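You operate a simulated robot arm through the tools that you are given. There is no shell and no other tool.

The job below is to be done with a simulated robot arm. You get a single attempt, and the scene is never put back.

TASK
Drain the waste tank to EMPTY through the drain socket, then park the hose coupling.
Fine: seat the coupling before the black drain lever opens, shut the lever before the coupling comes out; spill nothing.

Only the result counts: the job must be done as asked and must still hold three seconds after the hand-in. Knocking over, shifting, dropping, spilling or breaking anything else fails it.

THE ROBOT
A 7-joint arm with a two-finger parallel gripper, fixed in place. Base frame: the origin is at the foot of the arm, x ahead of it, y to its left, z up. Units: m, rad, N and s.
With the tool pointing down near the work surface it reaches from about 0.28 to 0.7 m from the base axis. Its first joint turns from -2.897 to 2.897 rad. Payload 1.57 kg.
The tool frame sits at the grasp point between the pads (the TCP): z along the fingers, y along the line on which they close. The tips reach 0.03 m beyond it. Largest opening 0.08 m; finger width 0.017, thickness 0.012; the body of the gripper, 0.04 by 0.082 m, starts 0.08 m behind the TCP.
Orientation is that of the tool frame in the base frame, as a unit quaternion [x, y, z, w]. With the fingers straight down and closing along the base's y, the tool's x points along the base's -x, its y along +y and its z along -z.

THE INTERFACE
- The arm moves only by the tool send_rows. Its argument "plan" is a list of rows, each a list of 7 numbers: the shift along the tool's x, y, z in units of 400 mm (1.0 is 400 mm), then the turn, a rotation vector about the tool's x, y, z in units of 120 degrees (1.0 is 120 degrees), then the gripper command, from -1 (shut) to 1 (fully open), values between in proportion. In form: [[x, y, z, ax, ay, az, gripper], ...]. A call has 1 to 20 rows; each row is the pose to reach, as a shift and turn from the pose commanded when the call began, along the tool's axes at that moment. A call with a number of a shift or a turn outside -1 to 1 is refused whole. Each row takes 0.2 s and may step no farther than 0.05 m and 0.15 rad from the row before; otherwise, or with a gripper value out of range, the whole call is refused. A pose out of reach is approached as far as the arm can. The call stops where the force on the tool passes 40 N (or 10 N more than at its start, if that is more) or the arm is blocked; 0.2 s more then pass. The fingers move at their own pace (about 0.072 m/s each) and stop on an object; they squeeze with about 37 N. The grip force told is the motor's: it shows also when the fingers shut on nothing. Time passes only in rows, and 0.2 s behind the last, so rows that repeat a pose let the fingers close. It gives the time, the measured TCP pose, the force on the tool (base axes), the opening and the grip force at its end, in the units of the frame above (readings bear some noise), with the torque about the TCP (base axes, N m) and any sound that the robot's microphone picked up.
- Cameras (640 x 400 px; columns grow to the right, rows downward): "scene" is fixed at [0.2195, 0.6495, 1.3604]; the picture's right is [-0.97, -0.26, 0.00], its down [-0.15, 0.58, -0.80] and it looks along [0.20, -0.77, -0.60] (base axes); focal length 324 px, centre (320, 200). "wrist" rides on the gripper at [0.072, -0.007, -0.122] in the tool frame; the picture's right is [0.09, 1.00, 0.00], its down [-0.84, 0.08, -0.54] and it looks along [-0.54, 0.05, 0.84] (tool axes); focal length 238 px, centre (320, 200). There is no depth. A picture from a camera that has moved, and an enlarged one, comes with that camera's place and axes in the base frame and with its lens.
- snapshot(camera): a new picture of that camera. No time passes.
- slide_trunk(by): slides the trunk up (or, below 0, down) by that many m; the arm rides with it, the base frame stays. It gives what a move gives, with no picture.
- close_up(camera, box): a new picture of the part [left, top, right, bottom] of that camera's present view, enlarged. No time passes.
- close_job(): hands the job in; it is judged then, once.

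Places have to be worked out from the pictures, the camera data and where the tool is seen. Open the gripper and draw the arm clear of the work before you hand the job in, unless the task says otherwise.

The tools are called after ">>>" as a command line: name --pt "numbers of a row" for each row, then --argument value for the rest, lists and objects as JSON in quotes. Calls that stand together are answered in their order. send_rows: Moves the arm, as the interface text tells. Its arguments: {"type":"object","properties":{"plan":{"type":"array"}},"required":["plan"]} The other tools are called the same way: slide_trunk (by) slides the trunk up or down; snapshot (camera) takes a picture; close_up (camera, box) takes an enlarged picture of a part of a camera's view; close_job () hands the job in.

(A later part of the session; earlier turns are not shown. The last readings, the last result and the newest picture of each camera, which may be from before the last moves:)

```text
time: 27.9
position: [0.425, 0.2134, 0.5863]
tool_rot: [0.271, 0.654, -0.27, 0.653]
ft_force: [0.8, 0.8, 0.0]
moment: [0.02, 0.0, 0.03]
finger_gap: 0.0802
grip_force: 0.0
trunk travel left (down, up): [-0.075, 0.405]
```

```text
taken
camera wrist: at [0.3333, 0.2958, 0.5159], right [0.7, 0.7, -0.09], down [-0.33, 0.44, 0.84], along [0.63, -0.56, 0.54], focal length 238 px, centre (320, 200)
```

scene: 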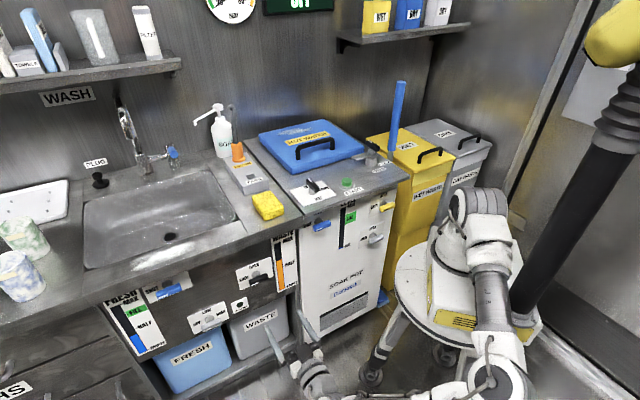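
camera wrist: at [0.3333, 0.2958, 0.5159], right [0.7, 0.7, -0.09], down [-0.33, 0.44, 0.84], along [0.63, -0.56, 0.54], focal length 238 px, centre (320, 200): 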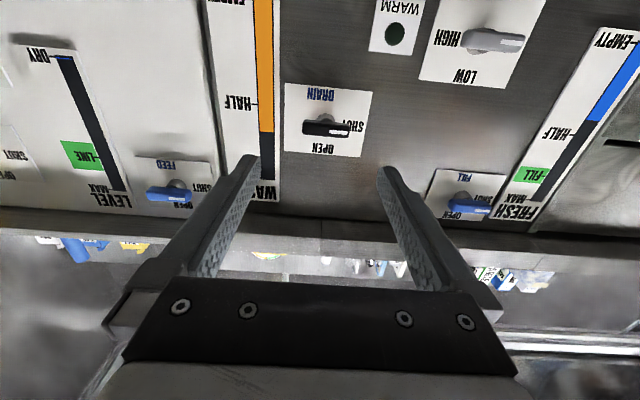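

Orientation is now exactly horizontal, TCP at e=0.150, tc=0.451, z=0.586. I roll the tool -90° about its axis so the fingers close vertically across the horizontal bar.

>>> send_rows --pt "0 0 0 0 0 -0.0682 1" --pt "0 0 0 0 0 -0.1364 1" --pt "0 0 0 0 0 -0.2046 1" --pt "0 0 0 0 0 -0.2728 1" --pt "0 0 0 0 0 -0.341 1" --pt "0 0 0 0 0 -0.4092 1" --pt "0 0 0 0 0 -0.4774 1" --pt "0 0 0 0 0 -0.5456 1" --pt "0 0 0 0 0 -0.6138 1" --pt "0 0 0 0 0 -0.682 1" --pt "0 0 0 0 0 -0.75 1" --pt "0 0 0 0 0 -0.75 1"

>>> snapshot --camera "wrist"

>>> snapshot --camera "scene"

```text
time: 30.5
position: [0.4246, 0.213, 0.5867]
tool_rot: [0.271, -0.653, 0.653, -0.27]
ft_force: [0.5, -0.4, -0.7]
moment: [0.0, 0.0, 0.01]
finger_gap: 0.0799
grip_force: 0.1
trunk travel left (down, up): [-0.075, 0.405]
```

```text
taken
camera wrist: at [0.2866, 0.249, 0.5946], right [-0.07, -0.07, -1.0], down [0.21, 0.97, -0.08], along [0.98, -0.21, -0.05], focal length 238 px, centre (320, 200)
```

wrist: 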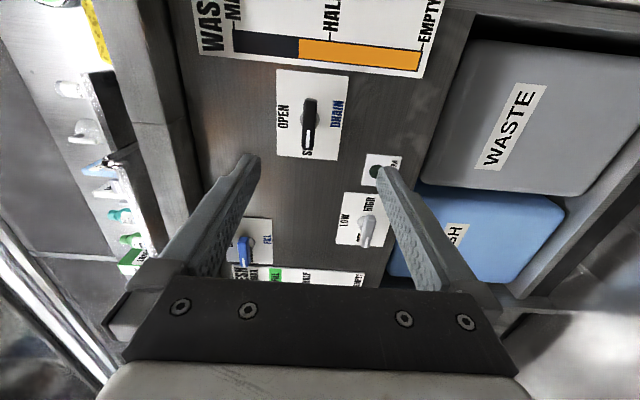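

```text
taken
```

scene: 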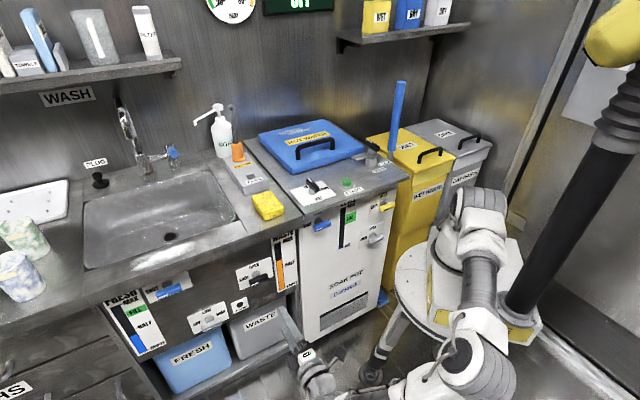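

The roll is exact. I enlarge the lever in this view to refine its centre before the approach.

>>> close_up --camera "wrist" --box '[260, 60, 364, 170]'

```text
3.64 times, centred on (312, 115) of wrist
camera zoom: at [0.2866, 0.249, 0.5946], right [-0.07, -0.07, -1.0], down [0.21, 0.97, -0.08], along [0.98, -0.21, -0.05], focal length 867 px, centre (349, 509)
```

zoom: 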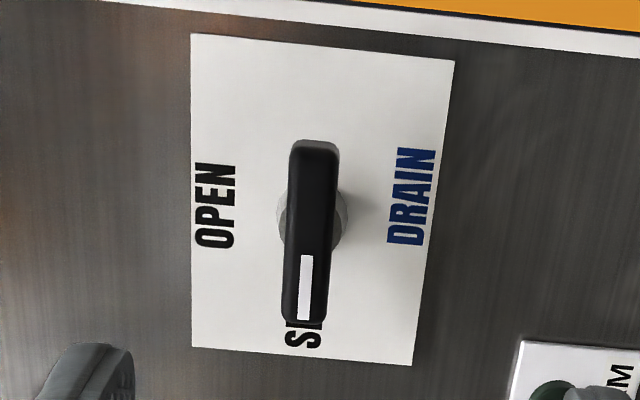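

Refined lever centre: tc≈0.460, z≈0.601, bar from tc 0.431 to 0.487, front face e≈0.312. I align laterally and advance to e≈0.26 first, then check.

>>> send_rows --pt "-0.012 -0.018 0.05 0 0 0 1" --pt "-0.023 -0.0363 0.1 0 0 0 1" --pt "-0.023 -0.0363 0.17 0 0 0 1" --pt "-0.023 -0.0363 0.23 0 0 0 1" --pt "-0.023 -0.0363 0.276 0 0 0 1" --pt "-0.023 -0.0363 0.276 0 0 0 1"

>>> snapshot --camera "wrist"

>>> snapshot --camera "scene"

```text
time: 31.9
position: [0.5104, 0.1427, 0.6012]
tool_rot: [-0.27, 0.653, -0.653, 0.27]
ft_force: [-0.8, 0.5, 2.0]
moment: [0.02, 0.02, -0.03]
finger_gap: 0.0802
grip_force: 0.0
trunk travel left (down, up): [-0.075, 0.405]
```

```text
taken
camera wrist: at [0.3726, 0.1777, 0.6085], right [-0.07, -0.06, -1.0], down [0.21, 0.97, -0.08], along [0.98, -0.21, -0.05], focal length 238 px, centre (320, 200)
```

wrist: 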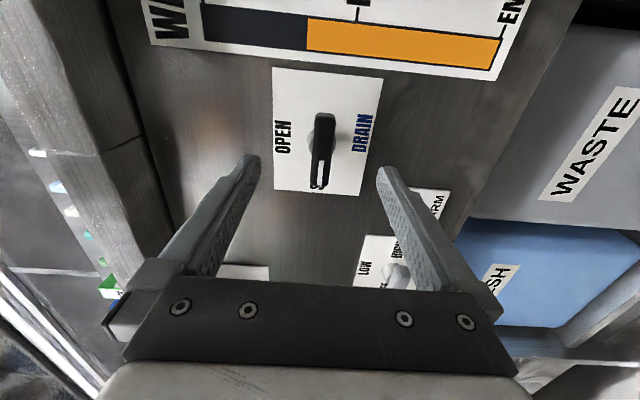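

```text
taken
```

scene: 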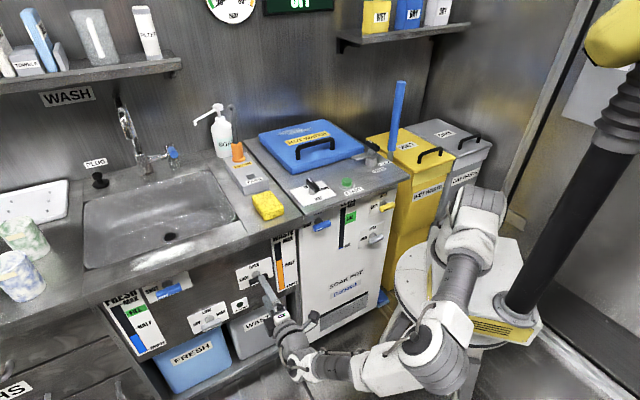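

Bar lies midway between the fingers at z≈0.601; TCP tc is ~2 mm high. I shift 2 mm, advance 3.7 cm so the pads straddle the bar, and close.

>>> send_rows --pt "0.005 0 0.03 0 0 0 1" --pt "0.005 0 0.06 0 0 0 1" --pt "0.005 0 0.0925 0 0 0 1" --pt "0.005 0 0.0925 0 0 0 1"

>>> snapshot --camera "wrist"

>>> close_up --camera "scene" --box '[220, 240, 300, 300]'

```text
time: 32.9
position: [0.5338, 0.1146, 0.601]
tool_rot: [0.271, -0.653, 0.653, -0.271]
ft_force: [-0.1, -0.5, -0.4]
moment: [0.02, -0.05, -0.02]
finger_gap: 0.0799
grip_force: 0.0
trunk travel left (down, up): [-0.075, 0.405]
```

```text
taken
camera wrist: at [0.3962, 0.1512, 0.6078], right [-0.07, -0.07, -1.0], down [0.21, 0.97, -0.08], along [0.98, -0.21, -0.05], focal length 238 px, centre (320, 200)
```

wrist: 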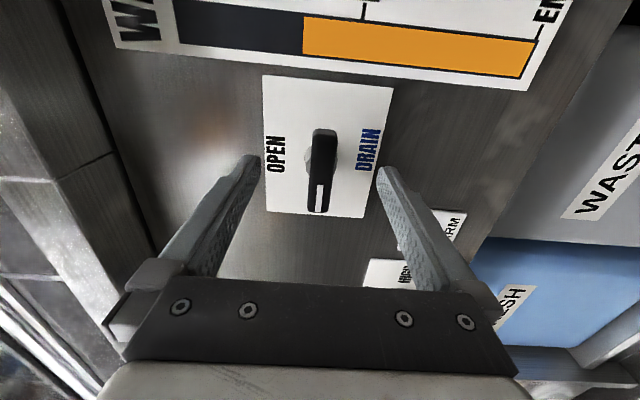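

```text
6.67 times, centred on (260, 270) of scene
camera zoom: at [0.2195, 0.6495, 1.3604], right [-0.97, -0.26, 0.0], down [-0.15, 0.58, -0.8], along [0.2, -0.77, -0.6], focal length 2162 px, centre (720, -267)
```

zoom: 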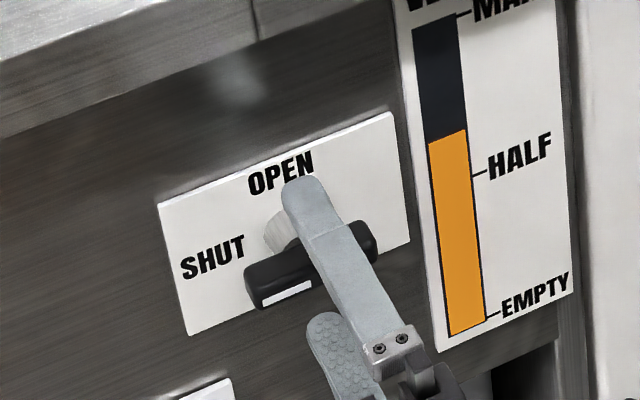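

The fingers straddle the bar centre without contact. I close them on it.

>>> send_rows --pt "0 0 0 0 0 0 -1" --pt "0 0 0 0 0 0 -1" --pt "0 0 0 0 0 0 -1" --pt "0 0 0 0 0 0 -1"

>>> snapshot --camera "wrist"

>>> close_up --camera "scene" --box '[220, 240, 300, 300]'

```text
time: 33.9
position: [0.5338, 0.116, 0.6]
tool_rot: [-0.27, 0.654, -0.653, 0.27]
ft_force: [-0.1, -0.6, -4.9]
moment: [0.01, 0.0, 0.2]
finger_gap: 0.0158
grip_force: 31.4
trunk travel left (down, up): [-0.075, 0.405]
```

```text
taken
camera wrist: at [0.396, 0.1513, 0.6072], right [-0.07, -0.06, -1.0], down [0.21, 0.97, -0.08], along [0.98, -0.21, -0.05], focal length 238 px, centre (320, 200)
```

wrist: 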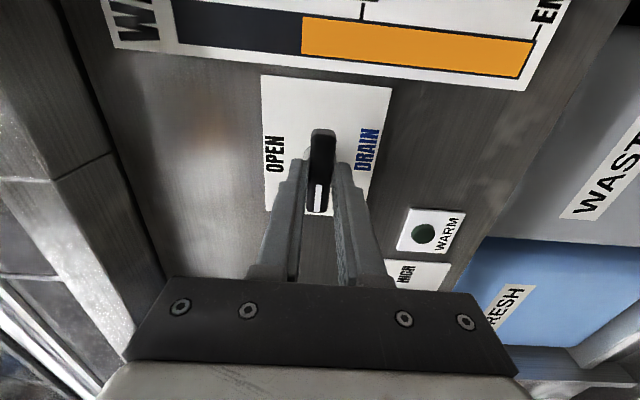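

```text
6.67 times, centred on (260, 270) of scene
camera zoom: at [0.2195, 0.6495, 1.3604], right [-0.97, -0.26, 0.0], down [-0.15, 0.58, -0.8], along [0.2, -0.77, -0.6], focal length 2162 px, centre (720, -267)
```

zoom: 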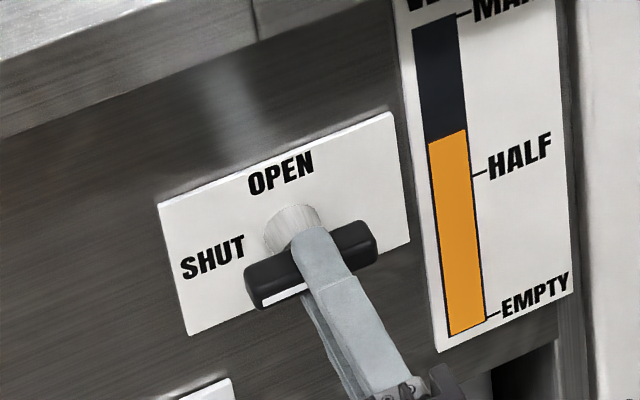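

Firm grip on the bar (gap 15.8 mm). I turn about the tool axis by +45° first (right end down, mark going up toward OPEN) and check how it follows.

>>> send_rows --pt "0 0 0 0 0 0.0625 -1" --pt "0 0 0 0 0 0.125 -1" --pt "0 0 0 0 0 0.1875 -1" --pt "0 0 0 0 0 0.25 -1" --pt "0 0 0 0 0 0.3125 -1" --pt "0 0 0 0 0 0.375 -1"

>>> close_up --camera "scene" --box '[220, 240, 300, 300]'

>>> snapshot --camera "scene"

```text
time: 35.3
position: [0.5342, 0.1151, 0.5992]
tool_rot: [-0.001, 0.709, -0.498, 0.499]
ft_force: [-5.8, 8.7, -17.7]
moment: [0.11, 0.13, -0.08]
finger_gap: 0.0163
grip_force: 31.4
trunk travel left (down, up): [-0.075, 0.405]
```

```text
6.67 times, centred on (260, 270) of scene
camera zoom: at [0.2195, 0.6495, 1.3604], right [-0.97, -0.26, 0.0], down [-0.15, 0.58, -0.8], along [0.2, -0.77, -0.6], focal length 2162 px, centre (720, -267)
```

zoom: 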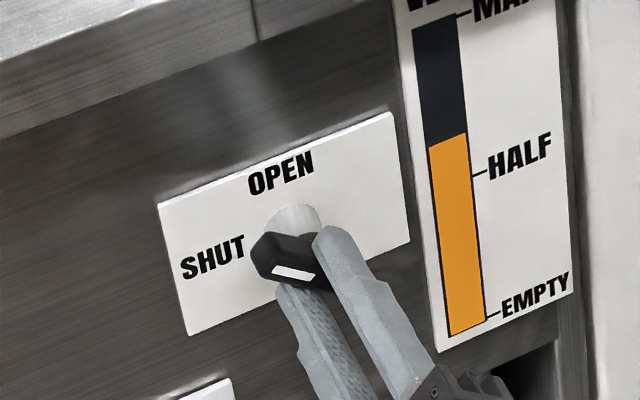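

```text
taken
```

scene: 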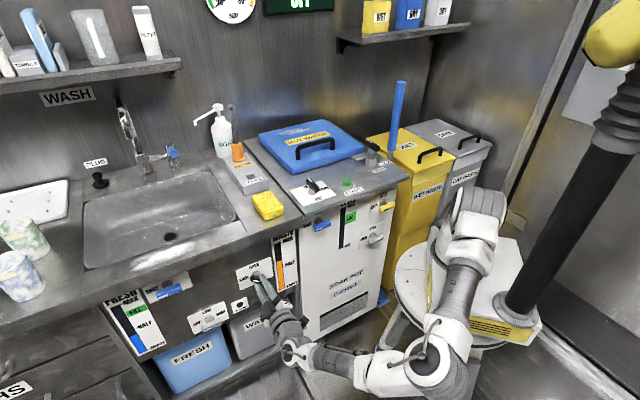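

The lever follows the turn; the readings show the TCP ~2 mm above the lever axis (−18 N in z). I lower 2 mm, ease back slightly, and continue the remaining 45° to OPEN.

>>> send_rows --pt "0.0035 0.0035 -0.004 0 0 0 -1" --pt "0.0035 0.0035 -0.004 0 0 0.0625 -1" --pt "0.0035 0.0035 -0.004 0 0 0.125 -1" --pt "0.0035 0.0035 -0.004 0 0 0.1875 -1" --pt "0.0035 0.0035 -0.004 0 0 0.25 -1" --pt "0.0035 0.0035 -0.004 0 0 0.3125 -1" --pt "0.0035 0.0035 -0.004 0 0 0.375 -1"

>>> close_up --camera "scene" --box '[220, 240, 300, 300]'

>>> snapshot --camera "wrist"

```text
time: 36.9
position: [0.535, 0.1164, 0.6003]
tool_rot: [0.27, 0.654, -0.269, 0.653]
ft_force: [30.2, -0.8, -11.1]
moment: [-0.23, -0.16, 0.28]
finger_gap: 0.0157
grip_force: 31.3
trunk travel left (down, up): [-0.075, 0.405]
```

```text
6.67 times, centred on (260, 270) of scene
camera zoom: at [0.2195, 0.6495, 1.3604], right [-0.97, -0.26, 0.0], down [-0.15, 0.58, -0.8], along [0.2, -0.77, -0.6], focal length 2162 px, centre (720, -267)
```

zoom: 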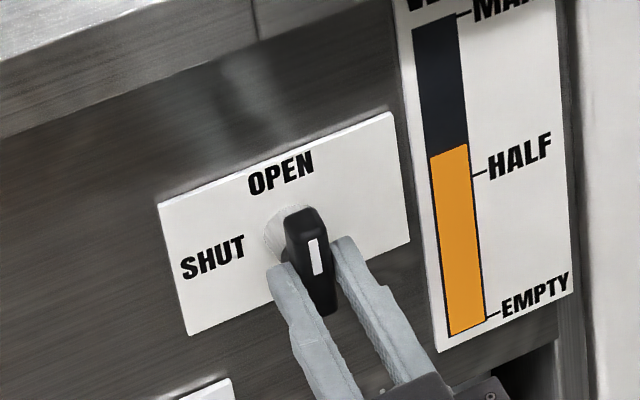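

```text
taken
camera wrist: at [0.4425, 0.198, 0.5278], right [0.7, 0.71, -0.09], down [-0.33, 0.44, 0.84], along [0.63, -0.56, 0.54], focal length 238 px, centre (320, 200)
```

wrist: 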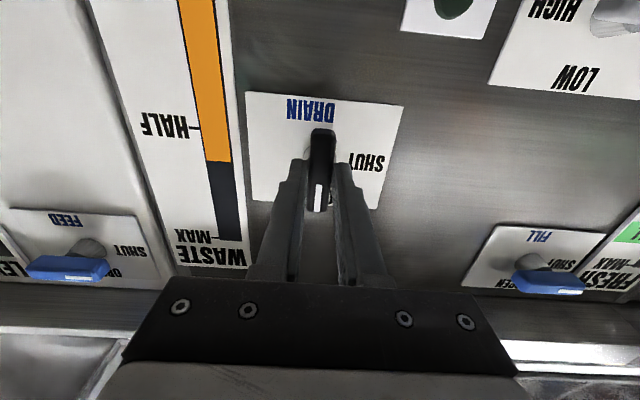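

The lever points to OPEN and the WASTE gauge has begun to fall. I relieve the side load (+1.5 mm t, +1.5 mm e) and hold while it drains.

>>> send_rows --pt "0 0.004 0.004 0 0 0 -1" --pt "0 0.004 0.004 0 0 0 -1" --pt "0 0.004 0.004 0 0 0 -1" --pt "0 0.004 0.004 0 0 0 -1" --pt "0 0.004 0.004 0 0 0 -1" --pt "0 0.004 0.004 0 0 0 -1" --pt "0 0.004 0.004 0 0 0 -1" --pt "0 0.004 0.004 0 0 0 -1" --pt "0 0.004 0.004 0 0 0 -1" --pt "0 0.004 0.004 0 0 0 -1"

>>> close_up --camera "scene" --box '[200, 140, 340, 300]'

>>> close_up --camera "scene" --box '[220, 240, 300, 300]'

```text
time: 39.1
position: [0.5354, 0.1149, 0.6006]
tool_rot: [0.271, 0.653, -0.271, 0.653]
ft_force: [-28.8, 8.0, -11.1]
moment: [0.06, 0.03, -0.25]
finger_gap: 0.0158
grip_force: 31.2
trunk travel left (down, up): [-0.075, 0.405]
```

```text
2.50 times, centred on (270, 220) of scene
camera zoom: at [0.2195, 0.6495, 1.3604], right [-0.97, -0.26, 0.0], down [-0.15, 0.58, -0.8], along [0.2, -0.77, -0.6], focal length 811 px, centre (445, 150)
```

zoom: 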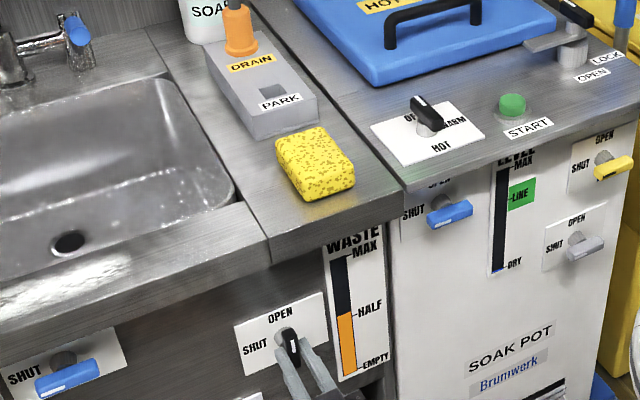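

```text
6.67 times, centred on (260, 270) of scene
camera zoom: at [0.2195, 0.6495, 1.3604], right [-0.97, -0.26, 0.0], down [-0.15, 0.58, -0.8], along [0.2, -0.77, -0.6], focal length 2162 px, centre (720, -267)
```

zoom: 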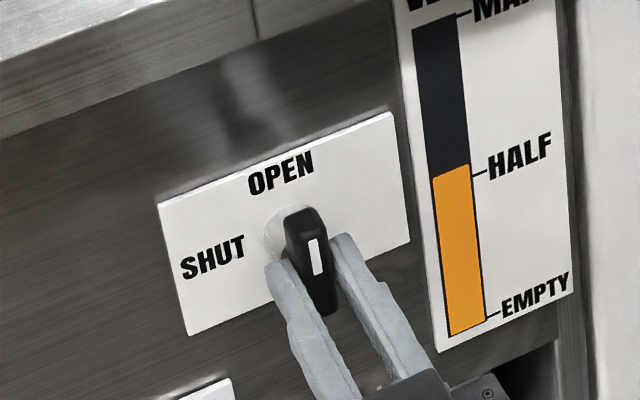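

Draining steadily (about half the remaining scale every 10 s). I split the difference on the offset to unload the lever and keep waiting.

>>> send_rows --pt "0.001 -0.0016 -0.0022 0 0 0 -1" --pt "0.001 -0.0016 -0.0022 0 0 0 -1" --pt "0.001 -0.0016 -0.0022 0 0 0 -1" --pt "0.001 -0.0016 -0.0022 0 0 0 -1" --pt "0.001 -0.0016 -0.0022 0 0 0 -1" --pt "0.001 -0.0016 -0.0022 0 0 0 -1" --pt "0.001 -0.0016 -0.0022 0 0 0 -1" --pt "0.001 -0.0016 -0.0022 0 0 0 -1" --pt "0.001 -0.0016 -0.0022 0 0 0 -1" --pt "0.001 -0.0016 -0.0022 0 0 0 -1" --pt "0.001 -0.0016 -0.0022 0 0 0 -1" --pt "0.001 -0.0016 -0.0022 0 0 0 -1" --pt "0.001 -0.0016 -0.0022 0 0 0 -1" --pt "0.001 -0.0016 -0.0022 0 0 0 -1" --pt "0.001 -0.0016 -0.0022 0 0 0 -1" --pt "0.001 -0.0016 -0.0022 0 0 0 -1" --pt "0.001 -0.0016 -0.0022 0 0 0 -1" --pt "0.001 -0.0016 -0.0022 0 0 0 -1" --pt "0.001 -0.0016 -0.0022 0 0 0 -1" --pt "0.001 -0.0016 -0.0022 0 0 0 -1"

>>> close_up --camera "scene" --box '[220, 240, 300, 300]'

```text
time: 43.3
position: [0.5344, 0.1151, 0.6001]
tool_rot: [0.27, 0.654, -0.271, 0.653]
ft_force: [32.7, -2.7, 6.8]
moment: [-0.03, -0.02, 0.39]
finger_gap: 0.016
grip_force: 31.3
trunk travel left (down, up): [-0.075, 0.405]
```

```text
6.67 times, centred on (260, 270) of scene
camera zoom: at [0.2195, 0.6495, 1.3604], right [-0.97, -0.26, 0.0], down [-0.15, 0.58, -0.8], along [0.2, -0.77, -0.6], focal length 2162 px, centre (720, -267)
```

zoom: 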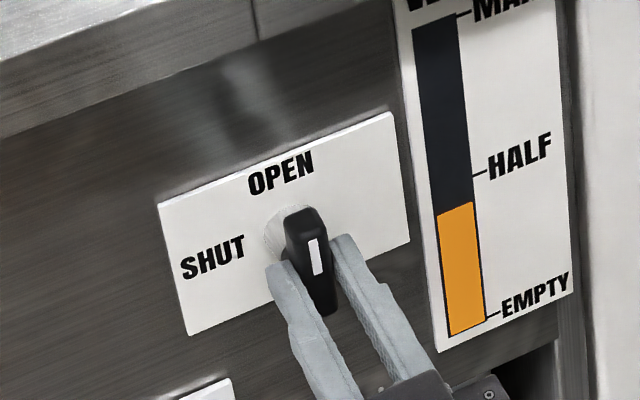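

Level now ~40% of the scale; the contact is stiff, so I apply a smaller correction (+0.3 mm t, +0.45 mm e) and keep waiting.

>>> send_rows --pt "0 0.0008 0.0011 0 0 0 -1" --pt "0 0.0008 0.0011 0 0 0 -1" --pt "0 0.0008 0.0011 0 0 0 -1" --pt "0 0.0008 0.0011 0 0 0 -1" --pt "0 0.0008 0.0011 0 0 0 -1" --pt "0 0.0008 0.0011 0 0 0 -1" --pt "0 0.0008 0.0011 0 0 0 -1" --pt "0 0.0008 0.0011 0 0 0 -1" --pt "0 0.0008 0.0011 0 0 0 -1" --pt "0 0.0008 0.0011 0 0 0 -1" --pt "0 0.0008 0.0011 0 0 0 -1" --pt "0 0.0008 0.0011 0 0 0 -1" --pt "0 0.0008 0.0011 0 0 0 -1" --pt "0 0.0008 0.0011 0 0 0 -1" --pt "0 0.0008 0.0011 0 0 0 -1" --pt "0 0.0008 0.0011 0 0 0 -1" --pt "0 0.0008 0.0011 0 0 0 -1" --pt "0 0.0008 0.0011 0 0 0 -1" --pt "0 0.0008 0.0011 0 0 0 -1" --pt "0 0.0008 0.0011 0 0 0 -1"

>>> close_up --camera "scene" --box '[220, 240, 300, 300]'

```text
time: 47.5
position: [0.5352, 0.1158, 0.6005]
tool_rot: [0.271, 0.652, -0.271, 0.654]
ft_force: [4.1, 8.0, 13.6]
moment: [-0.22, -0.2, 0.18]
finger_gap: 0.0158
grip_force: 32.0
trunk travel left (down, up): [-0.075, 0.405]
```

```text
6.67 times, centred on (260, 270) of scene
camera zoom: at [0.2195, 0.6495, 1.3604], right [-0.97, -0.26, 0.0], down [-0.15, 0.58, -0.8], along [0.2, -0.77, -0.6], focal length 2162 px, centre (720, -267)
```

zoom: 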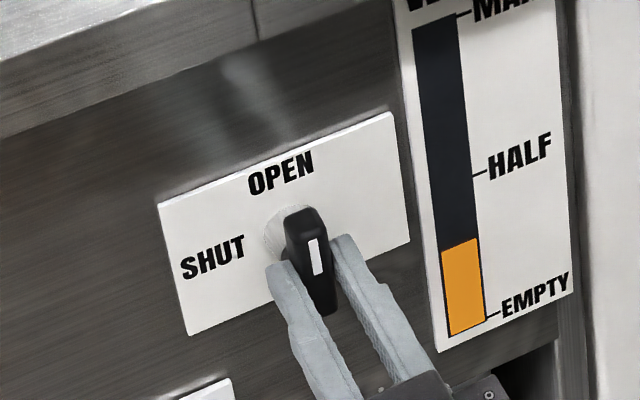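

Forces are now small and the level is falling about 9 px/s; roughly 11 s remain. I hold for two more waits of 4 s.

>>> send_rows --pt "0 0 0 0 0 0 -1" --pt "0 0 0 0 0 0 -1" --pt "0 0 0 0 0 0 -1" --pt "0 0 0 0 0 0 -1" --pt "0 0 0 0 0 0 -1" --pt "0 0 0 0 0 0 -1" --pt "0 0 0 0 0 0 -1" --pt "0 0 0 0 0 0 -1" --pt "0 0 0 0 0 0 -1" --pt "0 0 0 0 0 0 -1" --pt "0 0 0 0 0 0 -1" --pt "0 0 0 0 0 0 -1" --pt "0 0 0 0 0 0 -1" --pt "0 0 0 0 0 0 -1" --pt "0 0 0 0 0 0 -1" --pt "0 0 0 0 0 0 -1" --pt "0 0 0 0 0 0 -1" --pt "0 0 0 0 0 0 -1" --pt "0 0 0 0 0 0 -1" --pt "0 0 0 0 0 0 -1"

>>> send_rows --pt "0 0 0 0 0 0 -1" --pt "0 0 0 0 0 0 -1" --pt "0 0 0 0 0 0 -1" --pt "0 0 0 0 0 0 -1" --pt "0 0 0 0 0 0 -1" --pt "0 0 0 0 0 0 -1" --pt "0 0 0 0 0 0 -1" --pt "0 0 0 0 0 0 -1" --pt "0 0 0 0 0 0 -1" --pt "0 0 0 0 0 0 -1" --pt "0 0 0 0 0 0 -1" --pt "0 0 0 0 0 0 -1" --pt "0 0 0 0 0 0 -1" --pt "0 0 0 0 0 0 -1" --pt "0 0 0 0 0 0 -1" --pt "0 0 0 0 0 0 -1" --pt "0 0 0 0 0 0 -1" --pt "0 0 0 0 0 0 -1" --pt "0 0 0 0 0 0 -1" --pt "0 0 0 0 0 0 -1"

>>> close_up --camera "scene" --box '[220, 240, 300, 300]'

```text
time: 51.7
position: [0.5343, 0.1157, 0.5989]
tool_rot: [0.27, 0.653, -0.27, 0.654]
ft_force: [4.2, 8.7, 13.7]
moment: [-0.27, -0.23, 0.16]
finger_gap: 0.0159
grip_force: 31.1
trunk travel left (down, up): [-0.075, 0.405]
```

```text
time: 55.9
position: [0.5344, 0.1157, 0.5989]
tool_rot: [0.271, 0.653, -0.271, 0.654]
ft_force: [3.6, 9.8, 13.1]
moment: [-0.22, -0.22, 0.2]
finger_gap: 0.0159
grip_force: 31.4
trunk travel left (down, up): [-0.075, 0.405]
```

```text
6.67 times, centred on (260, 270) of scene
camera zoom: at [0.2195, 0.6495, 1.3604], right [-0.97, -0.26, 0.0], down [-0.15, 0.58, -0.8], along [0.2, -0.77, -0.6], focal length 2162 px, centre (720, -267)
```

zoom: 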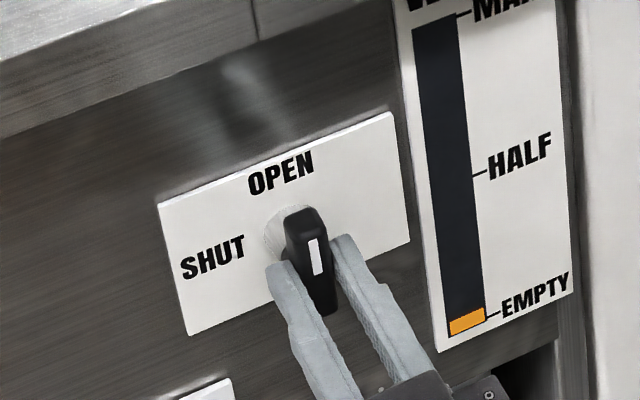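

The level is right at the bottom, with a sliver left. I wait another 4 s.

>>> send_rows --pt "0 0 0 0 0 0 -1" --pt "0 0 0 0 0 0 -1" --pt "0 0 0 0 0 0 -1" --pt "0 0 0 0 0 0 -1" --pt "0 0 0 0 0 0 -1" --pt "0 0 0 0 0 0 -1" --pt "0 0 0 0 0 0 -1" --pt "0 0 0 0 0 0 -1" --pt "0 0 0 0 0 0 -1" --pt "0 0 0 0 0 0 -1" --pt "0 0 0 0 0 0 -1" --pt "0 0 0 0 0 0 -1" --pt "0 0 0 0 0 0 -1" --pt "0 0 0 0 0 0 -1" --pt "0 0 0 0 0 0 -1" --pt "0 0 0 0 0 0 -1" --pt "0 0 0 0 0 0 -1" --pt "0 0 0 0 0 0 -1" --pt "0 0 0 0 0 0 -1" --pt "0 0 0 0 0 0 -1"

>>> close_up --camera "scene" --box '[250, 245, 310, 295]'

>>> snapshot --camera "wrist"

```text
time: 60.1
position: [0.5353, 0.1155, 0.5994]
tool_rot: [0.27, 0.653, -0.27, 0.654]
ft_force: [4.5, 9.7, 12.7]
moment: [-0.25, -0.23, 0.23]
finger_gap: 0.0159
grip_force: 30.8
trunk travel left (down, up): [-0.075, 0.405]
```

```text
8.00 times, centred on (280, 270) of scene
camera zoom: at [0.2195, 0.6495, 1.3604], right [-0.97, -0.26, 0.0], down [-0.15, 0.58, -0.8], along [0.2, -0.77, -0.6], focal length 2594 px, centre (640, -360)
```

zoom: 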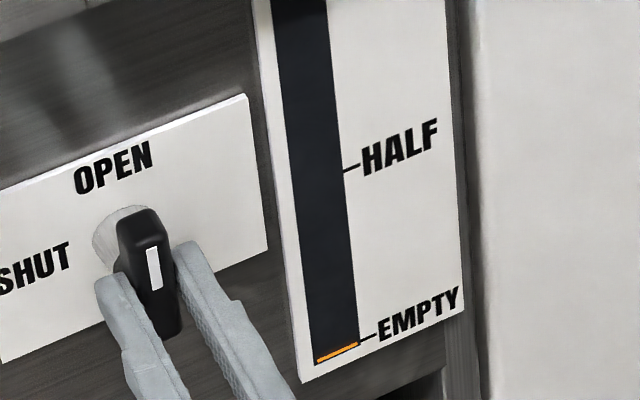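

```text
taken
camera wrist: at [0.4434, 0.1974, 0.5279], right [0.7, 0.7, -0.09], down [-0.33, 0.44, 0.84], along [0.63, -0.56, 0.54], focal length 238 px, centre (320, 200)
```

wrist: 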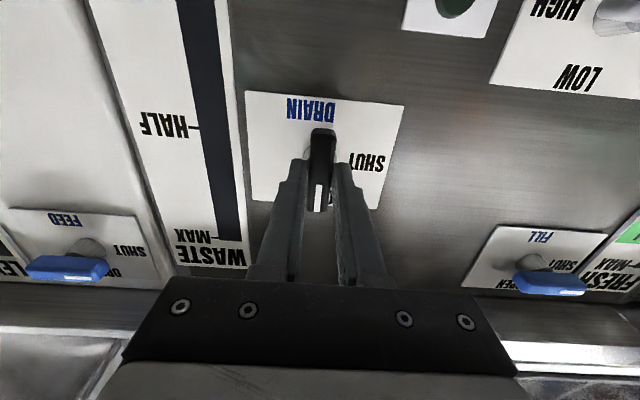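

Only a thin line remains at EMPTY (as the dry LEVEL gauge also shows). I wait another 3 s to confirm it no longer changes.

>>> send_rows --pt "0 0 0 0 0 0 -1" --pt "0 0 0 0 0 0 -1" --pt "0 0 0 0 0 0 -1" --pt "0 0 0 0 0 0 -1" --pt "0 0 0 0 0 0 -1" --pt "0 0 0 0 0 0 -1" --pt "0 0 0 0 0 0 -1" --pt "0 0 0 0 0 0 -1" --pt "0 0 0 0 0 0 -1" --pt "0 0 0 0 0 0 -1" --pt "0 0 0 0 0 0 -1" --pt "0 0 0 0 0 0 -1" --pt "0 0 0 0 0 0 -1" --pt "0 0 0 0 0 0 -1" --pt "0 0 0 0 0 0 -1"

>>> close_up --camera "scene" --box '[250, 245, 310, 295]'

>>> close_up --camera "scene" --box '[210, 125, 290, 175]'

```text
time: 63.3
position: [0.5346, 0.1161, 0.5998]
tool_rot: [0.27, 0.653, -0.27, 0.655]
ft_force: [5.9, 8.5, 13.2]
moment: [-0.24, -0.2, 0.17]
finger_gap: 0.0159
grip_force: 31.1
trunk travel left (down, up): [-0.075, 0.405]
```

```text
8.00 times, centred on (280, 270) of scene
camera zoom: at [0.2195, 0.6495, 1.3604], right [-0.97, -0.26, 0.0], down [-0.15, 0.58, -0.8], along [0.2, -0.77, -0.6], focal length 2594 px, centre (640, -360)
```

zoom: 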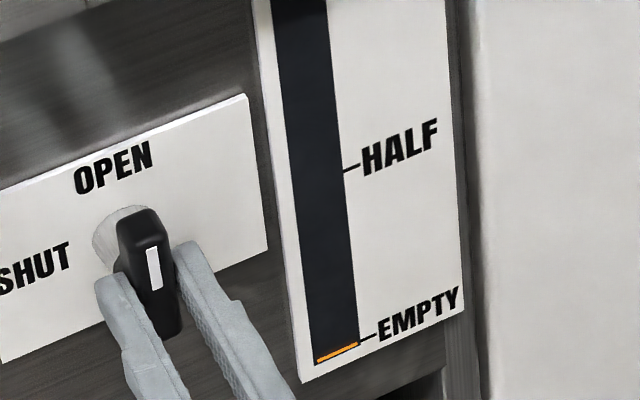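

```text
8.00 times, centred on (250, 150) of scene
camera zoom: at [0.2195, 0.6495, 1.3604], right [-0.97, -0.26, 0.0], down [-0.15, 0.58, -0.8], along [0.2, -0.77, -0.6], focal length 2594 px, centre (880, 600)
```

zoom: 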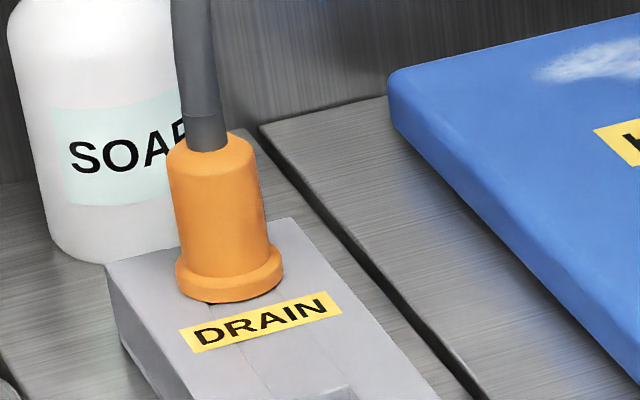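

The level no longer changes: tank EMPTY, and the coupling is still seated. Now I turn the lever back -45° first, with a ~0.5 mm upward correction.

>>> send_rows --pt "-0.0015 0 0 0 0 -0.0625 -1" --pt "-0.0015 0 0 0 0 -0.125 -1" --pt "-0.0015 0 0 0 0 -0.1875 -1" --pt "-0.0015 0 0 0 0 -0.25 -1" --pt "-0.0015 0 0 0 0 -0.3125 -1" --pt "-0.0015 0 0 0 0 -0.375 -1"

>>> close_up --camera "scene" --box '[220, 240, 300, 300]'

```text
time: 64.7
position: [0.5353, 0.1154, 0.5999]
tool_rot: [-0.001, 0.707, -0.5, 0.5]
ft_force: [8.1, 0.8, 7.8]
moment: [-0.45, -0.42, 0.62]
finger_gap: 0.016
grip_force: 31.4
trunk travel left (down, up): [-0.075, 0.405]
```

```text
6.67 times, centred on (260, 270) of scene
camera zoom: at [0.2195, 0.6495, 1.3604], right [-0.97, -0.26, 0.0], down [-0.15, 0.58, -0.8], along [0.2, -0.77, -0.6], focal length 2162 px, centre (720, -267)
```

zoom: 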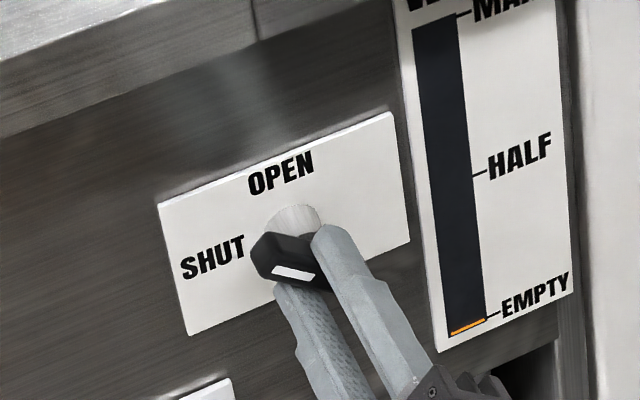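

The lever is half way back with low force. I continue the remaining 45° plus about 3° to make sure it is fully SHUT.

>>> send_rows --pt "0 0 0 0 0 -0.0625 -1" --pt "0 0 0 0 0 -0.125 -1" --pt "0 0 0 0 0 -0.1875 -1" --pt "0 0 0 0 0 -0.25 -1" --pt "0 0 0 0 0 -0.3125 -1" --pt "0 0 0 0 0 -0.375 -1" --pt "0 0 0 0 0 -0.4 -1" --pt "0 0 0 0 0 -0.4 -1"

>>> close_up --camera "scene" --box '[220, 240, 300, 300]'

>>> snapshot --camera "wrist"

```text
time: 66.5
position: [0.5333, 0.1152, 0.5994]
tool_rot: [0.287, -0.646, 0.661, -0.252]
ft_force: [7.8, -5.3, 8.8]
moment: [0.54, -0.43, -0.23]
finger_gap: 0.0165
grip_force: 31.9
trunk travel left (down, up): [-0.075, 0.405]
```

```text
6.67 times, centred on (260, 270) of scene
camera zoom: at [0.2195, 0.6495, 1.3604], right [-0.97, -0.26, 0.0], down [-0.15, 0.58, -0.8], along [0.2, -0.77, -0.6], focal length 2162 px, centre (720, -267)
```

zoom: 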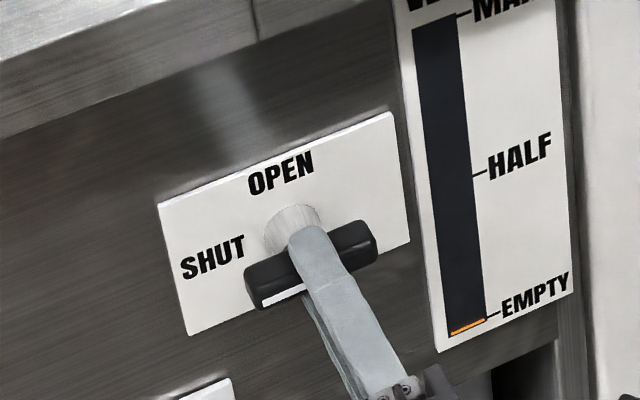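

```text
taken
camera wrist: at [0.3971, 0.1515, 0.6105], right [-0.1, -0.1, -0.99], down [0.21, 0.97, -0.12], along [0.97, -0.22, -0.08], focal length 238 px, centre (320, 200)
```

wrist: 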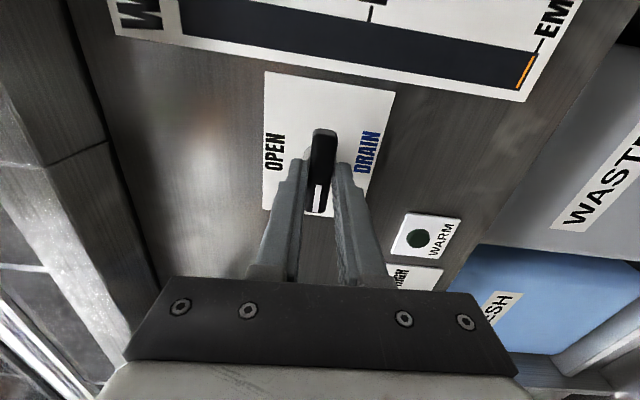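

The lever is back at SHUT against its stop. I undo the 3° overshoot, open the fingers, and back straight out.

>>> send_rows --pt "0 0 0 0 0 0.02 -1" --pt "0 0 0 0 0 0.02 0.2" --pt "0 0 0 0 0 0.02 1" --pt "0 0 0 0 0 0.02 1" --pt "0 0 0 0 0 0.02 1" --pt "0 0 0 0 0 0.02 1" --pt "0 0 -0.05 0 0 0.02 1" --pt "0 0 -0.12 0 0 0.025 1" --pt "0 0 -0.22 0 0 0.025 1" --pt "0 0 -0.32 0 0 0.025 1" --pt "0 0 -0.37 0 0 0.025 1" --pt "0 0 -0.37 0 0 0.025 1"

>>> close_up --camera "scene" --box '[220, 240, 300, 300]'

>>> snapshot --camera "wrist"

```text
time: 69.1
position: [0.4293, 0.2223, 0.6002]
tool_rot: [0.27, -0.653, 0.653, -0.271]
ft_force: [0.3, 0.2, -0.8]
moment: [0.07, 0.0, -0.03]
finger_gap: 0.0801
grip_force: 0.1
trunk travel left (down, up): [-0.075, 0.405]
```

```text
6.67 times, centred on (260, 270) of scene
camera zoom: at [0.2195, 0.6495, 1.3604], right [-0.97, -0.26, 0.0], down [-0.15, 0.58, -0.8], along [0.2, -0.77, -0.6], focal length 2162 px, centre (720, -267)
```

zoom: 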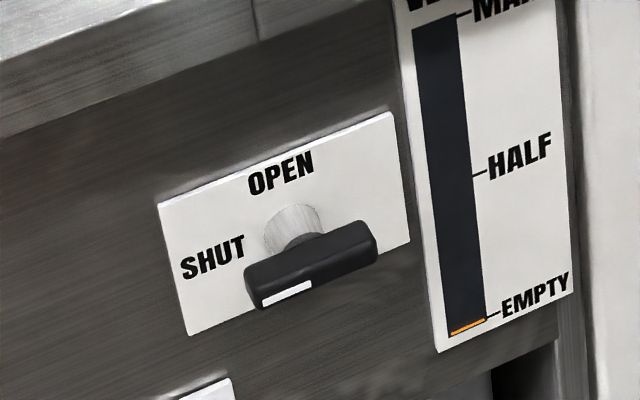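

```text
taken
camera wrist: at [0.2907, 0.2575, 0.6065], right [-0.07, -0.06, -1.0], down [0.21, 0.97, -0.08], along [0.98, -0.21, -0.05], focal length 238 px, centre (320, 200)
```

wrist: 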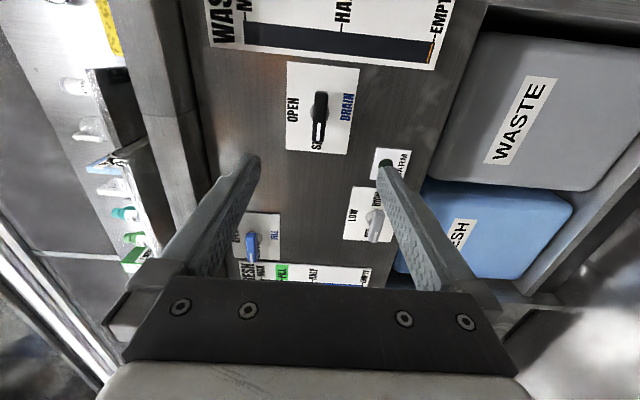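

The lever matches its original SHUT pose. I roll the tool back +90° to its natural orientation, then slide the trunk back up 0.30 m.

>>> send_rows --pt "0 0 0 0 0 0.0682 1" --pt "0 0 0 0 0 0.1364 1" --pt "0 0 0 0 0 0.2046 1" --pt "0 0 0 0 0 0.2728 1" --pt "0 0 0 0 0 0.341 1" --pt "0 0 0 0 0 0.4092 1" --pt "0 0 0 0 0 0.4774 1" --pt "0 0 0 0 0 0.5456 1" --pt "0 0 0 0 0 0.6138 1" --pt "0 0 0 0 0 0.682 1" --pt "0 0 0 0 0 0.75 1" --pt "0 0 0 0 0 0.75 1"

>>> slide_trunk --by 0.3

>>> snapshot --camera "scene"

>>> snapshot --camera "wrist"

```text
time: 71.7
position: [0.4306, 0.2208, 0.5987]
tool_rot: [0.271, 0.653, -0.271, 0.653]
ft_force: [-0.1, 0.3, -0.1]
moment: [-0.04, -0.03, 0.01]
finger_gap: 0.08
grip_force: 0.1
trunk travel left (down, up): [-0.075, 0.405]
```

```text
time: 74.7
position: [0.4303, 0.2212, 0.8996]
tool_rot: [0.271, 0.653, -0.272, 0.653]
ft_force: [0.9, 1.0, 0.0]
moment: [-0.01, 0.0, 0.02]
finger_gap: 0.08
grip_force: 0.0
trunk travel left (down, up): [-0.375, 0.105]
```

```text
taken
```

scene: 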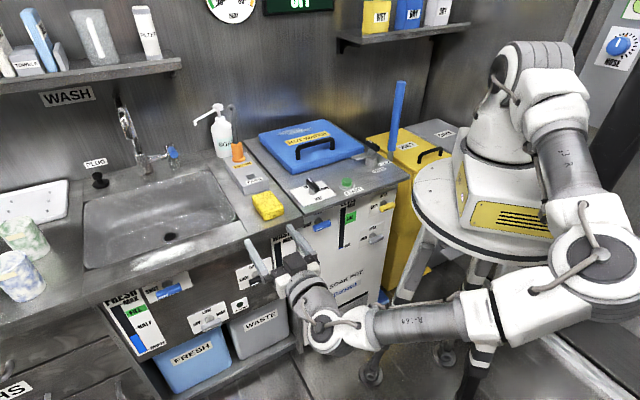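

```text
taken
camera wrist: at [0.3383, 0.3025, 0.828], right [0.7, 0.7, -0.09], down [-0.33, 0.44, 0.84], along [0.63, -0.56, 0.54], focal length 238 px, centre (320, 200)
```

wrist: 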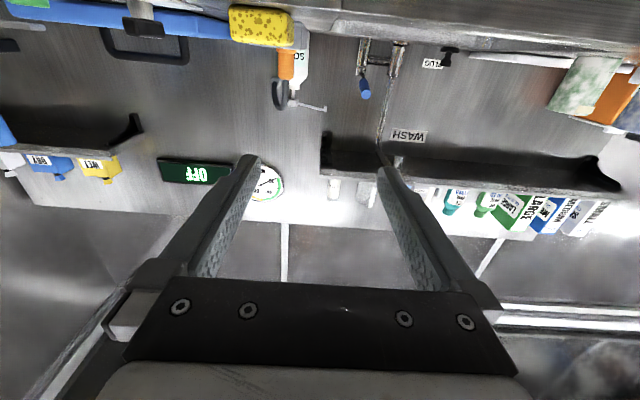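

Trunk is back at its original height, TCP (0.430, 0.221, 0.900). I tilt back 45° down while rising 0.1 m and aligning with the block axis (tc≈0.386).

>>> send_rows --pt "-0.042 -0.031 0 0 0.0625 0 1" --pt "-0.083 -0.0625 0 0 0.125 0 1" --pt "-0.125 -0.094 0 0 0.1875 0 1" --pt "-0.167 -0.125 0 0 0.25 0 1" --pt "-0.208 -0.156 0 0 0.3125 0 1" --pt "-0.25 -0.1875 0 0 0.375 0 1" --pt "-0.25 -0.1875 0 0 0.375 0 1"

>>> snapshot --camera "wrist"

>>> snapshot --camera "scene"

```text
time: 76.3
position: [0.3761, 0.1662, 0.9982]
tool_rot: [0.354, 0.853, -0.146, 0.353]
ft_force: [-0.4, 0.4, -0.2]
moment: [0.03, -0.04, 0.01]
finger_gap: 0.08
grip_force: 0.1
trunk travel left (down, up): [-0.375, 0.105]
```

```text
taken
camera wrist: at [0.2741, 0.2592, 1.0335], right [0.66, 0.75, -0.07], down [0.2, -0.09, 0.97], along [0.73, -0.65, -0.21], focal length 238 px, centre (320, 200)
```

wrist: 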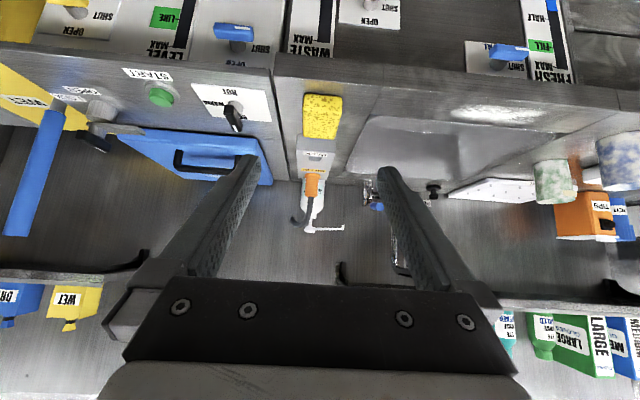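

```text
taken
```

scene: 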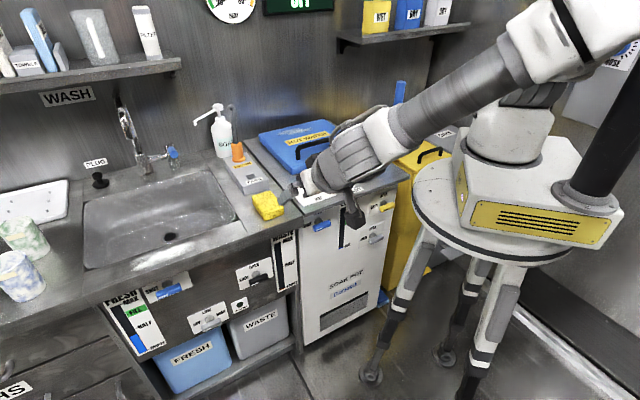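

TCP is at e=0.148, tc=0.3835, z=0.998. I go forward along the block axis to the earlier retreat pose (e≈0.498, z≈0.993).

>>> send_rows --pt "-0.068 0.001 0.07 0 0 0 1" --pt "-0.136 0.001 0.139 0 0 0 1" --pt "-0.203 0.002 0.209 0 0 0 1" --pt "-0.271 0.003 0.278 0 0 0 1" --pt "-0.339 0.004 0.348 0 0 0 1" --pt "-0.407 0.004 0.417 0 0 0 1" --pt "-0.474 0.005 0.487 0 0 0 1" --pt "-0.542 0.006 0.556 0 0 0 1" --pt "-0.61 0.0063 0.626 0 0 0 1" --pt "-0.61 0.0063 0.626 0 0 0 1"

>>> snapshot --camera "wrist"

>>> close_up --camera "wrist" --box '[256, 40, 384, 160]'

```text
time: 78.5
position: [0.6263, -0.0801, 0.9934]
tool_rot: [0.353, 0.854, -0.146, 0.353]
ft_force: [-0.3, 0.7, 0.4]
moment: [0.01, 0.0, 0.01]
finger_gap: 0.0798
grip_force: 0.1
trunk travel left (down, up): [-0.375, 0.105]
```

```text
taken
camera wrist: at [0.5251, 0.0129, 1.0294], right [0.66, 0.75, -0.07], down [0.2, -0.09, 0.97], along [0.73, -0.65, -0.21], focal length 238 px, centre (320, 200)
```

wrist: 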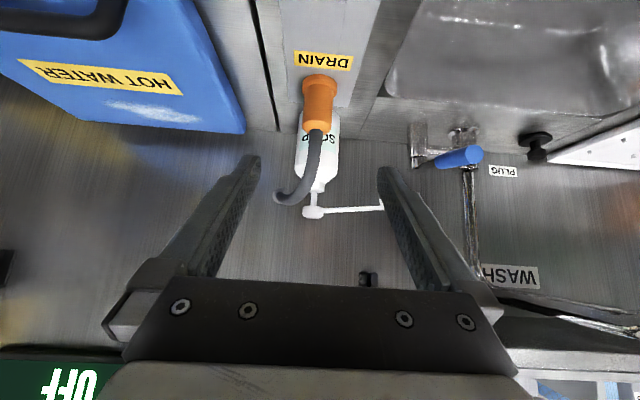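

```text
3.33 times, centred on (320, 100) of wrist
camera zoom: at [0.5251, 0.0129, 1.0294], right [0.66, 0.75, -0.07], down [0.2, -0.09, 0.97], along [0.73, -0.65, -0.21], focal length 794 px, centre (320, 533)
```

zoom: 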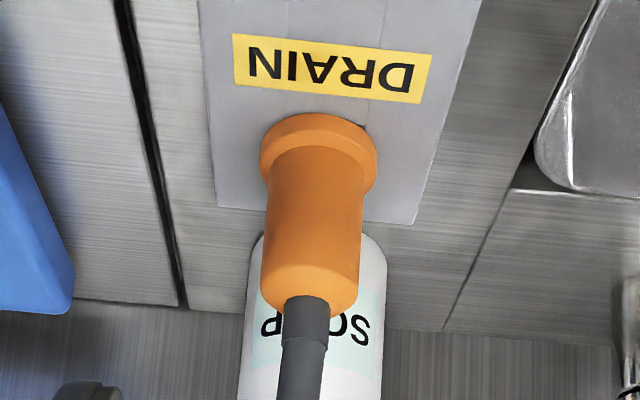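

Same pose as when I left the coupling. I approach 0.158 m along the fingers with a 1 mm side correction, fingers open.

>>> send_rows --pt "0 -0.003 0.08 0 0 0 1" --pt "0 -0.003 0.16 0 0 0 1" --pt "0 -0.003 0.24 0 0 0 1" --pt "0 -0.003 0.31 0 0 0 1" --pt "0 -0.003 0.36 0 0 0 1" --pt "0 -0.003 0.395 0 0 0 1" --pt "0 -0.003 0.395 0 0 0 1"

>>> snapshot --camera "wrist"

```text
time: 80.1
position: [0.7015, -0.1588, 0.8827]
tool_rot: [0.354, 0.853, -0.147, 0.354]
ft_force: [0.8, 0.7, -0.4]
moment: [0.02, 0.02, 0.0]
finger_gap: 0.0799
grip_force: 0.1
trunk travel left (down, up): [-0.375, 0.105]
```

```text
taken
camera wrist: at [0.6, -0.0655, 0.9191], right [0.66, 0.75, -0.07], down [0.2, -0.09, 0.97], along [0.73, -0.65, -0.21], focal length 238 px, centre (320, 200)
```

wrist: 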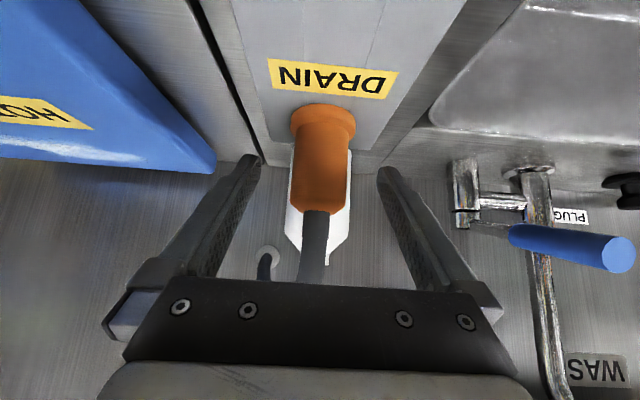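

The coupling sits centred between the fingers as in the first grasp. I close on it.

>>> send_rows --pt "0 0 0 0 0 0 -1" --pt "0 0 0 0 0 0 -1" --pt "0 0 0 0 0 0 -1" --pt "0 0 0 0 0 0 -1"

>>> close_up --camera "scene" --box '[220, 240, 300, 300]'

>>> close_up --camera "wrist" --box '[240, 0, 432, 140]'

```text
time: 81.1
position: [0.7016, -0.1595, 0.8833]
tool_rot: [0.354, 0.854, -0.147, 0.353]
ft_force: [-0.4, -0.3, -0.3]
moment: [-0.05, 0.0, 0.03]
finger_gap: 0.0329
grip_force: 37.2
trunk travel left (down, up): [-0.375, 0.105]
```

```text
6.67 times, centred on (260, 270) of scene
camera zoom: at [0.2195, 0.6495, 1.3604], right [-0.97, -0.26, 0.0], down [-0.15, 0.58, -0.8], along [0.2, -0.77, -0.6], focal length 2162 px, centre (720, -267)
```

zoom: 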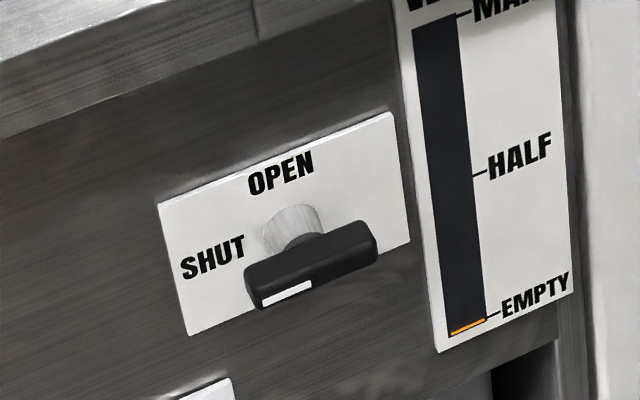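

```text
2.86 times, centred on (336, 70) of wrist
camera zoom: at [0.5999, -0.0654, 0.9194], right [0.66, 0.75, -0.07], down [0.2, -0.09, 0.97], along [0.73, -0.65, -0.21], focal length 681 px, centre (274, 571)
```

zoom: 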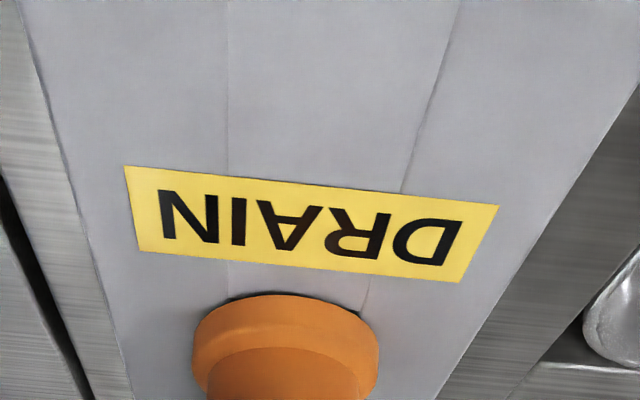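

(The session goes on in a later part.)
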